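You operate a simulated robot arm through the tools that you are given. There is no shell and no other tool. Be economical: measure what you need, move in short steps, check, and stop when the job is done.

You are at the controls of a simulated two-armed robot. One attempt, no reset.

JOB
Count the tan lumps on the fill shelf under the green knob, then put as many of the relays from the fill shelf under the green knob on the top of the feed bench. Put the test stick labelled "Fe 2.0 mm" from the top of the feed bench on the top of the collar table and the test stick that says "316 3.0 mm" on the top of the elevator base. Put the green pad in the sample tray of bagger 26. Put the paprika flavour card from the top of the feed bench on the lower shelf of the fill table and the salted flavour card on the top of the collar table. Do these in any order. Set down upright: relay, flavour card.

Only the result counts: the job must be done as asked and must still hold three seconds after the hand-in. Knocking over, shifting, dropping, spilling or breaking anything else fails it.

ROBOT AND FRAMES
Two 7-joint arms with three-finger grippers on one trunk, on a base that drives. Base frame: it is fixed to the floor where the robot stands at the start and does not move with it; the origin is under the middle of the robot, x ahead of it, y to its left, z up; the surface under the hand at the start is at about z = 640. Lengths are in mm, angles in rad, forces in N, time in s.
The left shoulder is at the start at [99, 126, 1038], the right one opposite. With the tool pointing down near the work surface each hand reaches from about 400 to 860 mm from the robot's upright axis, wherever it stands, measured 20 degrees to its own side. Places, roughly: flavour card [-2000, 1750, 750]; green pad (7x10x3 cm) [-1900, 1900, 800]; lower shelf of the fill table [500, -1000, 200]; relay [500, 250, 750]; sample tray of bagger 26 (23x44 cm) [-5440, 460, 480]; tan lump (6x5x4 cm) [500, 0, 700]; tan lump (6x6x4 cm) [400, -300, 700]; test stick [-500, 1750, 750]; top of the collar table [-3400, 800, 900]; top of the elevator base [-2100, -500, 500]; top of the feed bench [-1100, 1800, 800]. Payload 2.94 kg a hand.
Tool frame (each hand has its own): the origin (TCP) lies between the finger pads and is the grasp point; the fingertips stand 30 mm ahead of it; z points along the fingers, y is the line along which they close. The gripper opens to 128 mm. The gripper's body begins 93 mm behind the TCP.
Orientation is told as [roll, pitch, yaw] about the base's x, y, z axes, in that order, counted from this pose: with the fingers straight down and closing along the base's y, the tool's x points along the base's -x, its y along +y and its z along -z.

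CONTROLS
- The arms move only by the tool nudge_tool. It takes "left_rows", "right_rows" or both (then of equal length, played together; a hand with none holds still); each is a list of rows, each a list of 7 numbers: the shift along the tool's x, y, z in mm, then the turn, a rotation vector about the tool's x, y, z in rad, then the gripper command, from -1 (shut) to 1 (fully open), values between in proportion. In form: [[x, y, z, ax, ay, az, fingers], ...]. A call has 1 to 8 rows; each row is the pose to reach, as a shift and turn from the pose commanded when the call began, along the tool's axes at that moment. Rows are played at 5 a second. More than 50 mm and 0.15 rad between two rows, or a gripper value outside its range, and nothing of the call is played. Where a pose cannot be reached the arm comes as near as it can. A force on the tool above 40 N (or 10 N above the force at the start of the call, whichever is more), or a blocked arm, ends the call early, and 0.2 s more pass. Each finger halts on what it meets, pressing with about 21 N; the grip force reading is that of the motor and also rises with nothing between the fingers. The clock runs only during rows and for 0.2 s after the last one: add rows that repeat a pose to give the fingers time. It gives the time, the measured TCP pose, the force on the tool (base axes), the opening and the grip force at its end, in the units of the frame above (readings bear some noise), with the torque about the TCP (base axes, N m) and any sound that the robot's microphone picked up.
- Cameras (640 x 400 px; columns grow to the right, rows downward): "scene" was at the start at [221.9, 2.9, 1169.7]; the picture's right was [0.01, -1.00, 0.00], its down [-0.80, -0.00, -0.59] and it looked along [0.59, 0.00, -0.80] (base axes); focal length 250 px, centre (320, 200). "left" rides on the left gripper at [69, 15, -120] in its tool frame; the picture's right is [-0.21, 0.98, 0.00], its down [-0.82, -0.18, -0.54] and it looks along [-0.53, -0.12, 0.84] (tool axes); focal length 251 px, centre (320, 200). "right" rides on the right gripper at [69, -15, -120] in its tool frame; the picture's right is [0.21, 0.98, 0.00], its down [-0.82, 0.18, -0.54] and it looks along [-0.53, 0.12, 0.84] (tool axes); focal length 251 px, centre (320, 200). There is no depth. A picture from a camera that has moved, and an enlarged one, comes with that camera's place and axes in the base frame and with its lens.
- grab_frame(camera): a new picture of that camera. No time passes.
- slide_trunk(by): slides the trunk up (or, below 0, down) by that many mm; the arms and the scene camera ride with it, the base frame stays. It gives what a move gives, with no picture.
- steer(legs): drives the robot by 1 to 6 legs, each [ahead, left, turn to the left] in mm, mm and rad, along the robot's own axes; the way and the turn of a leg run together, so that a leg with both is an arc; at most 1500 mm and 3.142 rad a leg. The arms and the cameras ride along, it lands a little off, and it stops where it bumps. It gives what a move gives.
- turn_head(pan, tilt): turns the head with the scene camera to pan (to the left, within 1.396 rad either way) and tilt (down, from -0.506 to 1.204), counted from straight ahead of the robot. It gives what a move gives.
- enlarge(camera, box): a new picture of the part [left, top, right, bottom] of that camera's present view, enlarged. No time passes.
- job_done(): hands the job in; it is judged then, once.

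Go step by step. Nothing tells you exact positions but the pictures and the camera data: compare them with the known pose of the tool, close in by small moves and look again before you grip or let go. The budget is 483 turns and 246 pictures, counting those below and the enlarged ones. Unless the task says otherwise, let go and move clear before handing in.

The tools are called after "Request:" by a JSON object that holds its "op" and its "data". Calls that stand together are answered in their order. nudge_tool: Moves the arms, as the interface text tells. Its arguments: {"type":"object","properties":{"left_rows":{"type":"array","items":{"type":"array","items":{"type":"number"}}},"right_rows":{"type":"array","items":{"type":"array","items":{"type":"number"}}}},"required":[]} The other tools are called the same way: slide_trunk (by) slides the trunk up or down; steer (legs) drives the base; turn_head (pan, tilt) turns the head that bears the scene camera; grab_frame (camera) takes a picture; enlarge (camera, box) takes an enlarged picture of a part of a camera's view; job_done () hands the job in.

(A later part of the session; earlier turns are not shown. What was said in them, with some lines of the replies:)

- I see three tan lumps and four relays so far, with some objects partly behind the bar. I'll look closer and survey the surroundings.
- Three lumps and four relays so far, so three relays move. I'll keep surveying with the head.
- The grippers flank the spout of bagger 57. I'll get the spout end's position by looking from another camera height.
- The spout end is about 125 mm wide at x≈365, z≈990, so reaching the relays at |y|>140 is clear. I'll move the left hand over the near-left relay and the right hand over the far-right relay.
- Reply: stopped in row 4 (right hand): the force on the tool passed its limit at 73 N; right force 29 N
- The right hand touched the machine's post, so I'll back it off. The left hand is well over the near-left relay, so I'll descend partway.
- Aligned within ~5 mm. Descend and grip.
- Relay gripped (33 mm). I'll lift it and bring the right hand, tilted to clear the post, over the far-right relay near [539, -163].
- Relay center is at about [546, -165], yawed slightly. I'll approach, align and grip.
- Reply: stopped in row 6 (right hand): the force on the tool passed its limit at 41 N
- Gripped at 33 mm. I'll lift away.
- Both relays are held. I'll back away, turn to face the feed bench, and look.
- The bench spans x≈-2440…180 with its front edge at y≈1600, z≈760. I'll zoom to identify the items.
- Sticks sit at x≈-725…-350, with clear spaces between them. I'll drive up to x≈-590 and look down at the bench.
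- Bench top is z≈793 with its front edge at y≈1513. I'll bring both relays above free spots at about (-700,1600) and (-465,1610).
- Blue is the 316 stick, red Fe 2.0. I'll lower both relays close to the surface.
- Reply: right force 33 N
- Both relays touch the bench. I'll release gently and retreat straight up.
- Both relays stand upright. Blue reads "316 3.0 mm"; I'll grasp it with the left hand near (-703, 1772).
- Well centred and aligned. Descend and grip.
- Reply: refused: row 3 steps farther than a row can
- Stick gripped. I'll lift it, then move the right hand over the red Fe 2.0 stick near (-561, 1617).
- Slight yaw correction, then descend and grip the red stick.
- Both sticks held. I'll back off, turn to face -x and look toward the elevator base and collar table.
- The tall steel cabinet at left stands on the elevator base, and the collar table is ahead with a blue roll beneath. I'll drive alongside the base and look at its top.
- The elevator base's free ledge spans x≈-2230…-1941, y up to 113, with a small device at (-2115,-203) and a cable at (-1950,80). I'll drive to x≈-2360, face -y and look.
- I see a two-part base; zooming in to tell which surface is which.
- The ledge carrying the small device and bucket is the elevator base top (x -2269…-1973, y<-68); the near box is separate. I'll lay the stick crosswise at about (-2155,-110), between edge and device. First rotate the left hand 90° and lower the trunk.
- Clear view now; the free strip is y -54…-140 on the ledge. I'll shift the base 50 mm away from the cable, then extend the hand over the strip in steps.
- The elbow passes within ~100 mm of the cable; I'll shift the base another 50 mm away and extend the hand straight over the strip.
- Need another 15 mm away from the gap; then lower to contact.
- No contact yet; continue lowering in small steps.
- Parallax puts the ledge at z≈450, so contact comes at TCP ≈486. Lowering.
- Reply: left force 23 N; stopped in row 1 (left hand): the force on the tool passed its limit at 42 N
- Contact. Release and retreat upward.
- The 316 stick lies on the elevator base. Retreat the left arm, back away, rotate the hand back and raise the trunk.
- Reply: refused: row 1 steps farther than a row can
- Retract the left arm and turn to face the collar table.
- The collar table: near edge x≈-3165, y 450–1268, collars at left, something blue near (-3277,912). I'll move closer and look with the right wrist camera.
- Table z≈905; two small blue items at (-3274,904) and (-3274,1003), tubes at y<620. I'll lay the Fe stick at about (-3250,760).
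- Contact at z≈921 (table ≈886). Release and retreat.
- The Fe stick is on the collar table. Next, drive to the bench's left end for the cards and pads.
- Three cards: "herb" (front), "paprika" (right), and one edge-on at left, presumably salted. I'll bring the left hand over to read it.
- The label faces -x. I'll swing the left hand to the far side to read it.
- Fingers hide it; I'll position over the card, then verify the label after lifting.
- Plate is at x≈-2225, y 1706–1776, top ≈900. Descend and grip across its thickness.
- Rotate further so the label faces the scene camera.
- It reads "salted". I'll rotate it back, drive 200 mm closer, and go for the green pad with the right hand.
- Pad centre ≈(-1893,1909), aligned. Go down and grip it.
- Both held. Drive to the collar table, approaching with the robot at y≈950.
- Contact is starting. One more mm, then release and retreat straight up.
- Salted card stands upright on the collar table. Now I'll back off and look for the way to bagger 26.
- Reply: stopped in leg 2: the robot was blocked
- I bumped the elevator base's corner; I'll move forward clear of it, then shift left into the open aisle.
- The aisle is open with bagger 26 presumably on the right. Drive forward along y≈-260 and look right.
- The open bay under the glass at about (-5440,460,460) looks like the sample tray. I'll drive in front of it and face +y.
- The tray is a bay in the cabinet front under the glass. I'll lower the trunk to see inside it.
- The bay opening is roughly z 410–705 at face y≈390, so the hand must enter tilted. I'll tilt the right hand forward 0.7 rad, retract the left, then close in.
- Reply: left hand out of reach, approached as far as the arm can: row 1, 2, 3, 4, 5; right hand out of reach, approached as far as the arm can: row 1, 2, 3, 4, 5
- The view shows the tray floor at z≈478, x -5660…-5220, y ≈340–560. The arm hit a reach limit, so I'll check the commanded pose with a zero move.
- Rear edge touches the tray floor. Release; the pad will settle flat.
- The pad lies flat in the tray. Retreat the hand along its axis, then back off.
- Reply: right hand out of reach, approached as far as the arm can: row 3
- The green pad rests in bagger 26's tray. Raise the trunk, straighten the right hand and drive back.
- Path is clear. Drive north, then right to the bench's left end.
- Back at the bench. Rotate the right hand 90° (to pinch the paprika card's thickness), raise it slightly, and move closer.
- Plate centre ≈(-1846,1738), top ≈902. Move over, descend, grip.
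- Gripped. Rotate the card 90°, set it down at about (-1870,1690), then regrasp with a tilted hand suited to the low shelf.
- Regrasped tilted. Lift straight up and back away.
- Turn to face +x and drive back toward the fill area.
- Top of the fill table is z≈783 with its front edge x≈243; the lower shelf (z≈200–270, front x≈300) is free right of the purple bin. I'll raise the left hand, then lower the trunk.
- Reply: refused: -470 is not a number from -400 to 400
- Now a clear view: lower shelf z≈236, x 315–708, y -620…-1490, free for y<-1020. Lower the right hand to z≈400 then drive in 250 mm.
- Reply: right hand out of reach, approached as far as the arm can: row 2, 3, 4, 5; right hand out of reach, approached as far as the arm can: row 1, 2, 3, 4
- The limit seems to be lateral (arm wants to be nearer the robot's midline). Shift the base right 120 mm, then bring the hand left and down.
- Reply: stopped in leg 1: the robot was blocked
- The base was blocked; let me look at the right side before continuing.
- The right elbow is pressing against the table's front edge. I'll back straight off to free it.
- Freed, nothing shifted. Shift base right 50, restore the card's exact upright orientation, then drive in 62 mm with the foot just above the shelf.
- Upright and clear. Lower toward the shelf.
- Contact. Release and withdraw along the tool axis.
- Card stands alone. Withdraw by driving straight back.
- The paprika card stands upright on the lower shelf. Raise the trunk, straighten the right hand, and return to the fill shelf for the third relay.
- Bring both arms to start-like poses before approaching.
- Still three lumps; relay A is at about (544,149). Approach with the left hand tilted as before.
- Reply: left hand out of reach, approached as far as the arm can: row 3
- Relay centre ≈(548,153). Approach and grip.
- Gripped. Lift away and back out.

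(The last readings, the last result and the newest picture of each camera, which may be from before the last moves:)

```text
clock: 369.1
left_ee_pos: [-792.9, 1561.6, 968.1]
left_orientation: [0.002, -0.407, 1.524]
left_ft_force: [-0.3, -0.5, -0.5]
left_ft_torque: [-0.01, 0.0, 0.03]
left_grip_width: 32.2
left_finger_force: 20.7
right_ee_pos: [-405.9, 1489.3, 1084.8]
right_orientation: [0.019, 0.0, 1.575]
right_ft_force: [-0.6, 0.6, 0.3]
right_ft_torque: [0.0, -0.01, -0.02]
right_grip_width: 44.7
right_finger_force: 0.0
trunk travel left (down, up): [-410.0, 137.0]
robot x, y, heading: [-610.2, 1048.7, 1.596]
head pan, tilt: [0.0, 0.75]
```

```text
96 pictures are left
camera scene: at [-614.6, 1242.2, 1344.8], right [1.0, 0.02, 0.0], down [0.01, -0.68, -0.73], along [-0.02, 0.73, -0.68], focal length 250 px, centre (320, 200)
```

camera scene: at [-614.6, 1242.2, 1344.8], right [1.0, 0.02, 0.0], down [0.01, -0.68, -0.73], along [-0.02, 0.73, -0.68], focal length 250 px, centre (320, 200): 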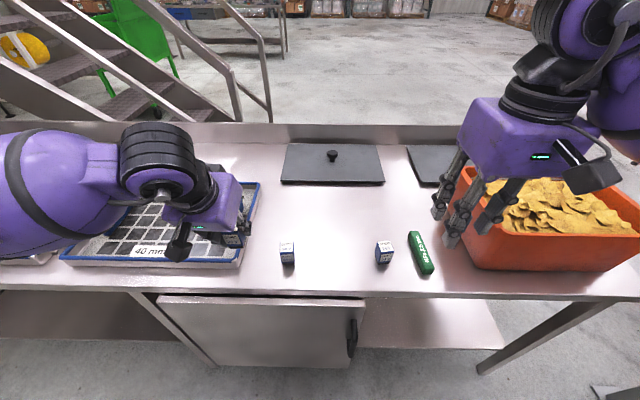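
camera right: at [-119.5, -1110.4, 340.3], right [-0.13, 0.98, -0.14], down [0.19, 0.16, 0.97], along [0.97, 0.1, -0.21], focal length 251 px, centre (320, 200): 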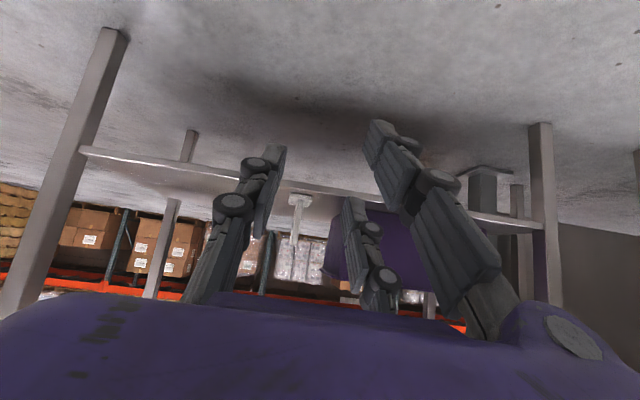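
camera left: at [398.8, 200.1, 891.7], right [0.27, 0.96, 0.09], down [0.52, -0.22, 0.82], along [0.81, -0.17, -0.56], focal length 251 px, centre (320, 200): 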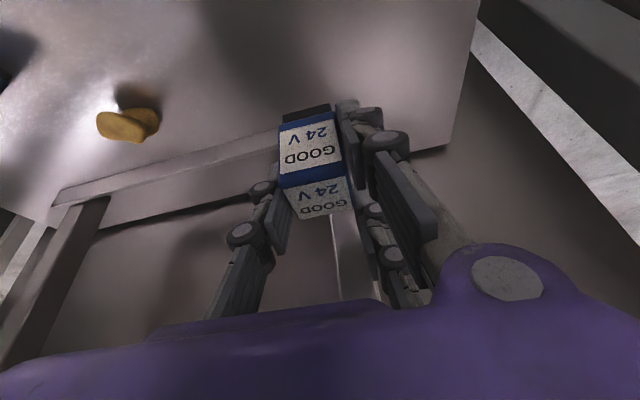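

Both placed relays stand. Move the third over a free spot at about (-630,1700).

Request:
{"op": "nudge_tool", "data": {"left_rows": [[-20, -26, 8, 0, 0, 0, -1], [-40, -52, 20, 0, 0, 0, -1], [-60, -78, 38, 0, 0, 0, -1], [-78, -105, 62, 0, 0, 0, -1], [-92, -131, 94, 0, 0, 0, -1], [-103, -156, 129, 0, 0, 0, -1]]}}

Request:
{"op": "grab_frame", "data": {"camera": "left"}}

Request:
{"op": "grab_frame", "data": {"camera": "scene"}}

```text
clock: 370.5
left_ee_pos: [-627.8, 1701.3, 889.4]
left_orientation: [0.002, -0.41, 1.523]
left_ft_force: [0.9, 0.5, -0.6]
left_ft_torque: [-0.02, 0.01, 0.0]
left_grip_width: 32.3
left_finger_force: 21.0
right_ee_pos: [-406.8, 1489.8, 1084.2]
right_orientation: [0.018, 0.002, 1.575]
right_ft_force: [0.0, 0.4, -0.7]
right_ft_torque: [-0.02, 0.06, 0.05]
right_grip_width: 45.0
right_finger_force: 0.0
trunk travel left (down, up): [-410.0, 137.0]
robot x, y, heading: [-608.0, 1048.6, 1.592]
head pan, tilt: [0.0, 0.75]
```

```text
95 pictures are left
camera left: at [-647.7, 1592.7, 973.0], right [-0.97, 0.24, 0.09], down [0.21, 0.53, 0.82], along [0.15, 0.81, -0.56], focal length 251 px, centre (320, 200)
```

left: 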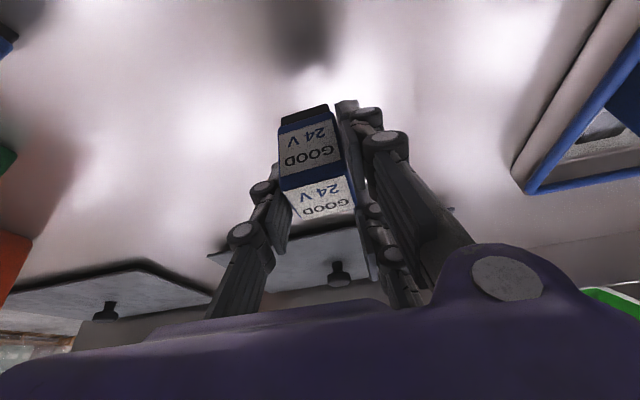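

```text
94 pictures are left
camera scene: at [-613.4, 1243.3, 1344.7], right [1.0, 0.02, 0.0], down [0.01, -0.68, -0.73], along [-0.02, 0.73, -0.68], focal length 250 px, centre (320, 200)
```

scene: 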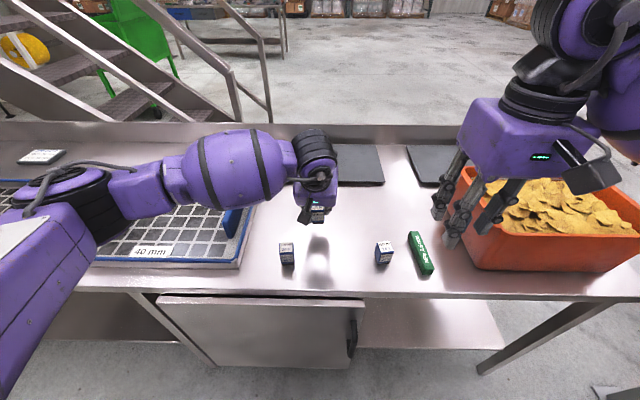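

Request:
{"op": "nudge_tool", "data": {"left_rows": [[7, 0, 17, 0, 0, 0, -1], [14.5, 0, 34, 0, 0, 0, -1]]}}

Request:
{"op": "nudge_tool", "data": {"left_rows": [[1.2, 0, 2.8, 0, 0, 0, -1]]}}

Request:
{"op": "nudge_tool", "data": {"left_rows": [[1.2, 0, 2.8, 0, 0, 0, -1]]}}

```text
clock: 371.1
left_ee_pos: [-629.2, 1701.9, 853.8]
left_orientation: [0.0, -0.408, 1.523]
left_ft_force: [0.3, 0.5, 0.0]
left_ft_torque: [0.02, 0.01, 0.01]
left_grip_width: 32.5
left_finger_force: 20.8
right_ee_pos: [-408.4, 1489.6, 1084.3]
right_orientation: [0.019, -0.001, 1.573]
right_ft_force: [-0.8, 0.0, 0.8]
right_ft_torque: [-0.01, -0.02, -0.02]
right_grip_width: 44.7
right_finger_force: 0.1
trunk travel left (down, up): [-410.0, 137.0]
robot x, y, heading: [-612.6, 1048.1, 1.59]
head pan, tilt: [0.0, 0.75]
```

```text
clock: 371.5
left_ee_pos: [-628.8, 1701.9, 850.9]
left_orientation: [0.002, -0.409, 1.523]
left_ft_force: [-0.3, 0.7, -0.4]
left_ft_torque: [0.04, 0.0, 0.02]
left_grip_width: 32.6
left_finger_force: 20.8
right_ee_pos: [-406.4, 1490.2, 1083.9]
right_orientation: [0.017, -0.002, 1.574]
right_ft_force: [-0.6, 0.6, -0.2]
right_ft_torque: [0.04, -0.02, 0.0]
right_grip_width: 45.0
right_finger_force: 0.0
trunk travel left (down, up): [-410.0, 137.0]
robot x, y, heading: [-608.0, 1049.8, 1.595]
head pan, tilt: [0.0, 0.75]
```

```text
clock: 371.9
left_ee_pos: [-629.1, 1701.3, 846.7]
left_orientation: [0.001, -0.408, 1.523]
left_ft_force: [0.3, -0.4, -1.0]
left_ft_torque: [0.05, 0.0, 0.01]
left_grip_width: 32.3
left_finger_force: 21.4
right_ee_pos: [-406.9, 1489.1, 1084.6]
right_orientation: [0.017, 0.0, 1.575]
right_ft_force: [-0.1, 0.3, -0.8]
right_ft_torque: [-0.01, -0.01, -0.01]
right_grip_width: 44.9
right_finger_force: 0.1
trunk travel left (down, up): [-410.0, 137.0]
robot x, y, heading: [-610.8, 1049.4, 1.596]
head pan, tilt: [0.0, 0.75]
```

Request:
{"op": "nudge_tool", "data": {"left_rows": [[1, 0, 2, 0, 0, 0, -1]]}}

Request:
{"op": "nudge_tool", "data": {"left_rows": [[1, 0, 2, 0, 0, 0, -1]]}}

```text
clock: 372.3
left_ee_pos: [-630.2, 1700.4, 846.7]
left_orientation: [-0.001, -0.411, 1.524]
left_ft_force: [-0.5, -0.5, 3.1]
left_ft_torque: [0.03, 0.1, 0.01]
left_grip_width: 32.3
left_finger_force: 21.4
right_ee_pos: [-406.5, 1488.8, 1085.8]
right_orientation: [0.016, 0.0, 1.574]
right_ft_force: [0.4, -0.7, 0.2]
right_ft_torque: [0.01, 0.01, -0.01]
right_grip_width: 44.7
right_finger_force: 0.0
trunk travel left (down, up): [-410.0, 137.0]
robot x, y, heading: [-610.0, 1049.3, 1.591]
head pan, tilt: [0.0, 0.75]
```

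```text
clock: 372.7
left_ee_pos: [-628.2, 1701.9, 845.3]
left_orientation: [0.0, -0.414, 1.523]
left_ft_force: [0.3, -0.8, 14.0]
left_ft_torque: [-0.12, 0.26, -0.01]
left_grip_width: 32.5
left_finger_force: 20.9
right_ee_pos: [-407.0, 1487.9, 1083.9]
right_orientation: [0.017, -0.003, 1.576]
right_ft_force: [-0.3, -0.4, 0.1]
right_ft_torque: [0.02, -0.01, 0.0]
right_grip_width: 44.6
right_finger_force: 0.1
trunk travel left (down, up): [-410.0, 137.0]
robot x, y, heading: [-609.2, 1044.6, 1.596]
head pan, tilt: [0.0, 0.75]
```

Contact. Release and retreat.

Request:
{"op": "nudge_tool", "data": {"left_rows": [[0, 0, -1, 0, 0, 0, -1], [0, 0, -1, 0, 0, 0, -0.3], [0, 0, -1, 0, 0, 0, -0.1], [0, 0, -1, 0, 0, 0, -0.1], [-4, 0, -15, 0, 0, 0, -0.1], [-8, 0, -50, 0, 0, 0, -0.1], [-8, 0, -98, 0, 0, 0, -0.1], [-8, 0, -140, 0, 0, 0, -0.1]]}}

Request:
{"op": "grab_frame", "data": {"camera": "left"}}

Request:
{"op": "enlarge", "data": {"camera": "scene", "box": [220, 180, 460, 300]}}

```text
clock: 374.5
left_ee_pos: [-632.7, 1651.6, 976.6]
left_orientation: [0.002, -0.408, 1.525]
left_ft_force: [-0.6, 0.5, -0.1]
left_ft_torque: [-0.02, -0.02, 0.0]
left_grip_width: 57.6
left_finger_force: 0.0
right_ee_pos: [-406.5, 1488.5, 1085.3]
right_orientation: [0.019, -0.002, 1.576]
right_ft_force: [1.0, -0.9, 0.1]
right_ft_torque: [-0.01, 0.03, 0.02]
right_grip_width: 44.8
right_finger_force: 0.1
trunk travel left (down, up): [-410.0, 137.0]
robot x, y, heading: [-610.0, 1049.1, 1.589]
head pan, tilt: [0.0, 0.75]
```

```text
93 pictures are left
camera left: at [-652.0, 1541.9, 1059.8], right [-0.97, 0.24, 0.09], down [0.21, 0.53, 0.82], along [0.15, 0.81, -0.56], focal length 251 px, centre (320, 200)
```

left: 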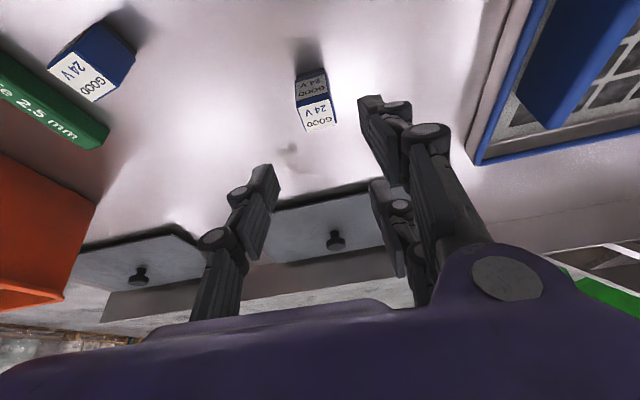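

```text
2.67 times, centred on (340, 240) of scene
camera zoom: at [-614.5, 1241.6, 1344.9], right [1.0, 0.02, 0.0], down [0.01, -0.68, -0.73], along [-0.02, 0.73, -0.68], focal length 666 px, centre (267, 93)
```

zoom: 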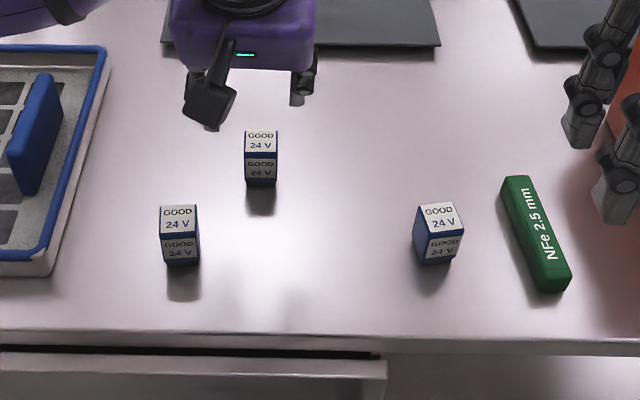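

All three relays stand upright. For safety I'll check that the 316 stick survived my earlier bump at the elevator base.

Request:
{"op": "steer", "data": {"legs": [[-480, 0, 0], [0, 0, 1.55], [1500, 0, 0], [350, 0, 0]]}}

Request:
{"op": "turn_head", "data": {"pan": 1.39, "tilt": 0.6}}

Request:
{"op": "grab_frame", "data": {"camera": "scene"}}

Request:
{"op": "turn_head", "data": {"pan": -0.1, "tilt": 0.5}}

Request:
{"op": "grab_frame", "data": {"camera": "scene"}}

```text
clock: 390.0
left_ee_pos: [-3055.1, 561.5, 977.6]
left_orientation: [0.0, -0.409, 3.068]
left_ft_force: [0.1, -0.2, -0.2]
left_ft_torque: [0.0, -0.01, 0.02]
left_grip_width: 57.7
left_finger_force: 0.0
right_ee_pos: [-2886.2, 782.0, 1085.2]
right_orientation: [0.017, -0.001, 3.118]
right_ft_force: [-0.4, -0.4, 0.4]
right_ft_torque: [0.0, -0.01, 0.03]
right_grip_width: 44.7
right_finger_force: 0.0
trunk travel left (down, up): [-410.0, 137.0]
robot x, y, heading: [-2452.5, 568.5, 3.134]
head pan, tilt: [0.0, 0.75]
```

```text
clock: 391.6
left_ee_pos: [-3055.1, 562.0, 976.8]
left_orientation: [0.002, -0.407, 3.068]
left_ft_force: [-0.1, -0.5, -0.1]
left_ft_torque: [-0.02, 0.01, -0.02]
left_grip_width: 57.7
left_finger_force: 0.0
right_ee_pos: [-2885.7, 781.6, 1085.1]
right_orientation: [0.017, 0.0, 3.118]
right_ft_force: [-0.4, 0.5, 0.8]
right_ft_torque: [-0.02, 0.0, 0.02]
right_grip_width: 44.5
right_finger_force: 0.2
trunk travel left (down, up): [-410.0, 137.0]
robot x, y, heading: [-2448.9, 567.5, 3.138]
head pan, tilt: [1.389, 0.6]
```

```text
91 pictures are left
camera scene: at [-2577.1, 483.8, 1357.7], right [-0.98, 0.19, 0.0], down [0.11, 0.56, -0.83], along [-0.15, -0.81, -0.56], focal length 250 px, centre (320, 200)
```

scene: 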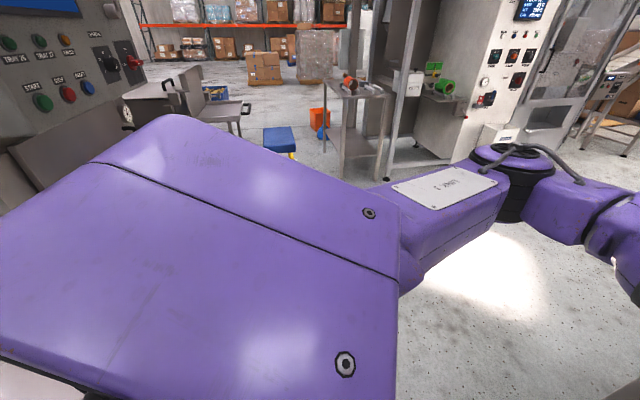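

```text
clock: 393.1
left_ee_pos: [-3054.9, 560.6, 974.6]
left_orientation: [0.001, -0.408, 3.068]
left_ft_force: [0.2, -0.7, 0.9]
left_ft_torque: [0.0, 0.01, 0.01]
left_grip_width: 57.8
left_finger_force: 0.0
right_ee_pos: [-2885.5, 782.4, 1084.7]
right_orientation: [0.018, -0.001, 3.12]
right_ft_force: [-0.3, 0.4, -1.0]
right_ft_torque: [-0.01, -0.03, 0.0]
right_grip_width: 44.9
right_finger_force: 0.1
trunk travel left (down, up): [-410.0, 137.0]
robot x, y, heading: [-2451.9, 568.8, 3.138]
head pan, tilt: [-0.099, 0.499]
```

```text
90 pictures are left
camera scene: at [-2651.1, 580.1, 1366.8], right [0.1, 0.99, 0.0], down [0.48, -0.05, -0.88], along [-0.87, 0.09, -0.48], focal length 250 px, centre (320, 200)
```

scene: 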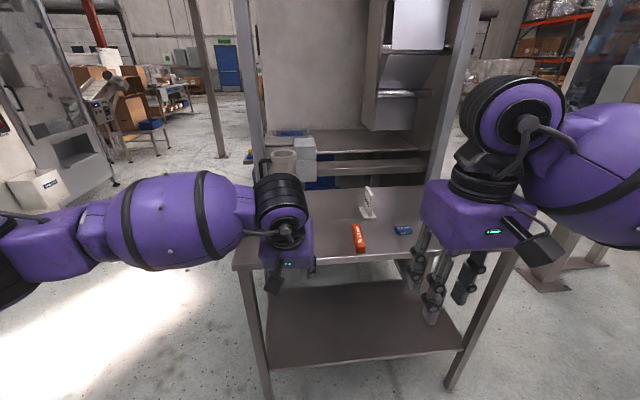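

Collar table is fine. Turn a bit left to view the elevator base.

Request:
{"op": "steer", "data": {"legs": [[0, 0, 0.9]]}}

Request:
{"op": "turn_head", "data": {"pan": 0.9, "tilt": 0.75}}

Request:
{"op": "grab_frame", "data": {"camera": "scene"}}

```text
clock: 395.9
left_ee_pos: [-2823.0, 92.2, 976.6]
left_orientation: [0.002, -0.409, -2.319]
left_ft_force: [0.9, -0.5, 0.3]
left_ft_torque: [-0.01, 0.01, -0.01]
left_grip_width: 57.8
left_finger_force: 0.1
right_ee_pos: [-2890.8, 361.5, 1084.3]
right_orientation: [0.018, 0.0, -2.268]
right_ft_force: [0.3, 0.0, -0.5]
right_ft_torque: [0.01, 0.02, 0.02]
right_grip_width: 44.7
right_finger_force: 0.1
trunk travel left (down, up): [-410.0, 137.0]
robot x, y, heading: [-2453.0, 564.4, -2.247]
head pan, tilt: [-0.099, 0.499]
```

```text
clock: 397.1
left_ee_pos: [-2822.6, 93.8, 975.4]
left_orientation: [0.002, -0.41, -2.318]
left_ft_force: [0.4, 0.3, 0.4]
left_ft_torque: [-0.03, 0.0, 0.01]
left_grip_width: 57.5
left_finger_force: 0.0
right_ee_pos: [-2889.4, 360.7, 1083.8]
right_orientation: [0.017, 0.002, -2.267]
right_ft_force: [-0.2, 0.3, 0.3]
right_ft_torque: [-0.03, -0.01, 0.0]
right_grip_width: 44.8
right_finger_force: 0.0
trunk travel left (down, up): [-410.0, 137.0]
robot x, y, heading: [-2455.2, 570.0, -2.247]
head pan, tilt: [0.901, 0.75]
```

```text
89 pictures are left
camera scene: at [-2502.4, 405.6, 1344.8], right [-0.98, -0.22, 0.0], down [-0.15, 0.67, -0.73], along [0.16, -0.71, -0.68], focal length 250 px, centre (320, 200)
```

scene: 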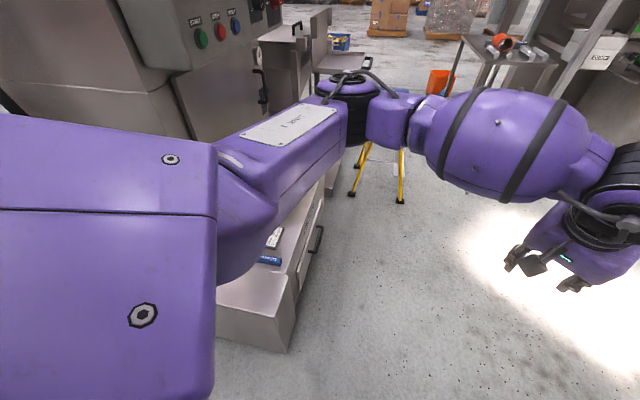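

The blue 316 stick is still on the elevator base next to the run card, and everything else is in place. Handing in.

Request:
{"op": "job_done", "data": {}}

```text
The job is handed in.
```

The job is handed in, and the result of the judging isn't known yet. I counted three tan lumps on the fill shelf, so I put three relays on the feed bench.

- **Relays:** all three stand upright on top of the feed bench.
- **Test sticks:** "Fe 2.0 mm" is on the collar table. "316 3.0 mm" is on the ledge that holds the run card and bucket, which I took to be the elevator base top.
- **Green pad:** it lies flat in the tray bay of bagger 26.
- **Flavour cards:** paprika stands on the lower shelf of the fill table, and salted stands on the collar table.

The robot touched fixed equipment three times:

- **Bagger 57:** the right hand met a post on the machine.
- **Elevator:** the base bumped a corner there. I looked again before handing in, and the 316 stick and run card are in place; the bucket was out of view.
- **Fill table:** the right elbow pressed on the table's front edge. The lower shelf still measured in its original place afterwards.
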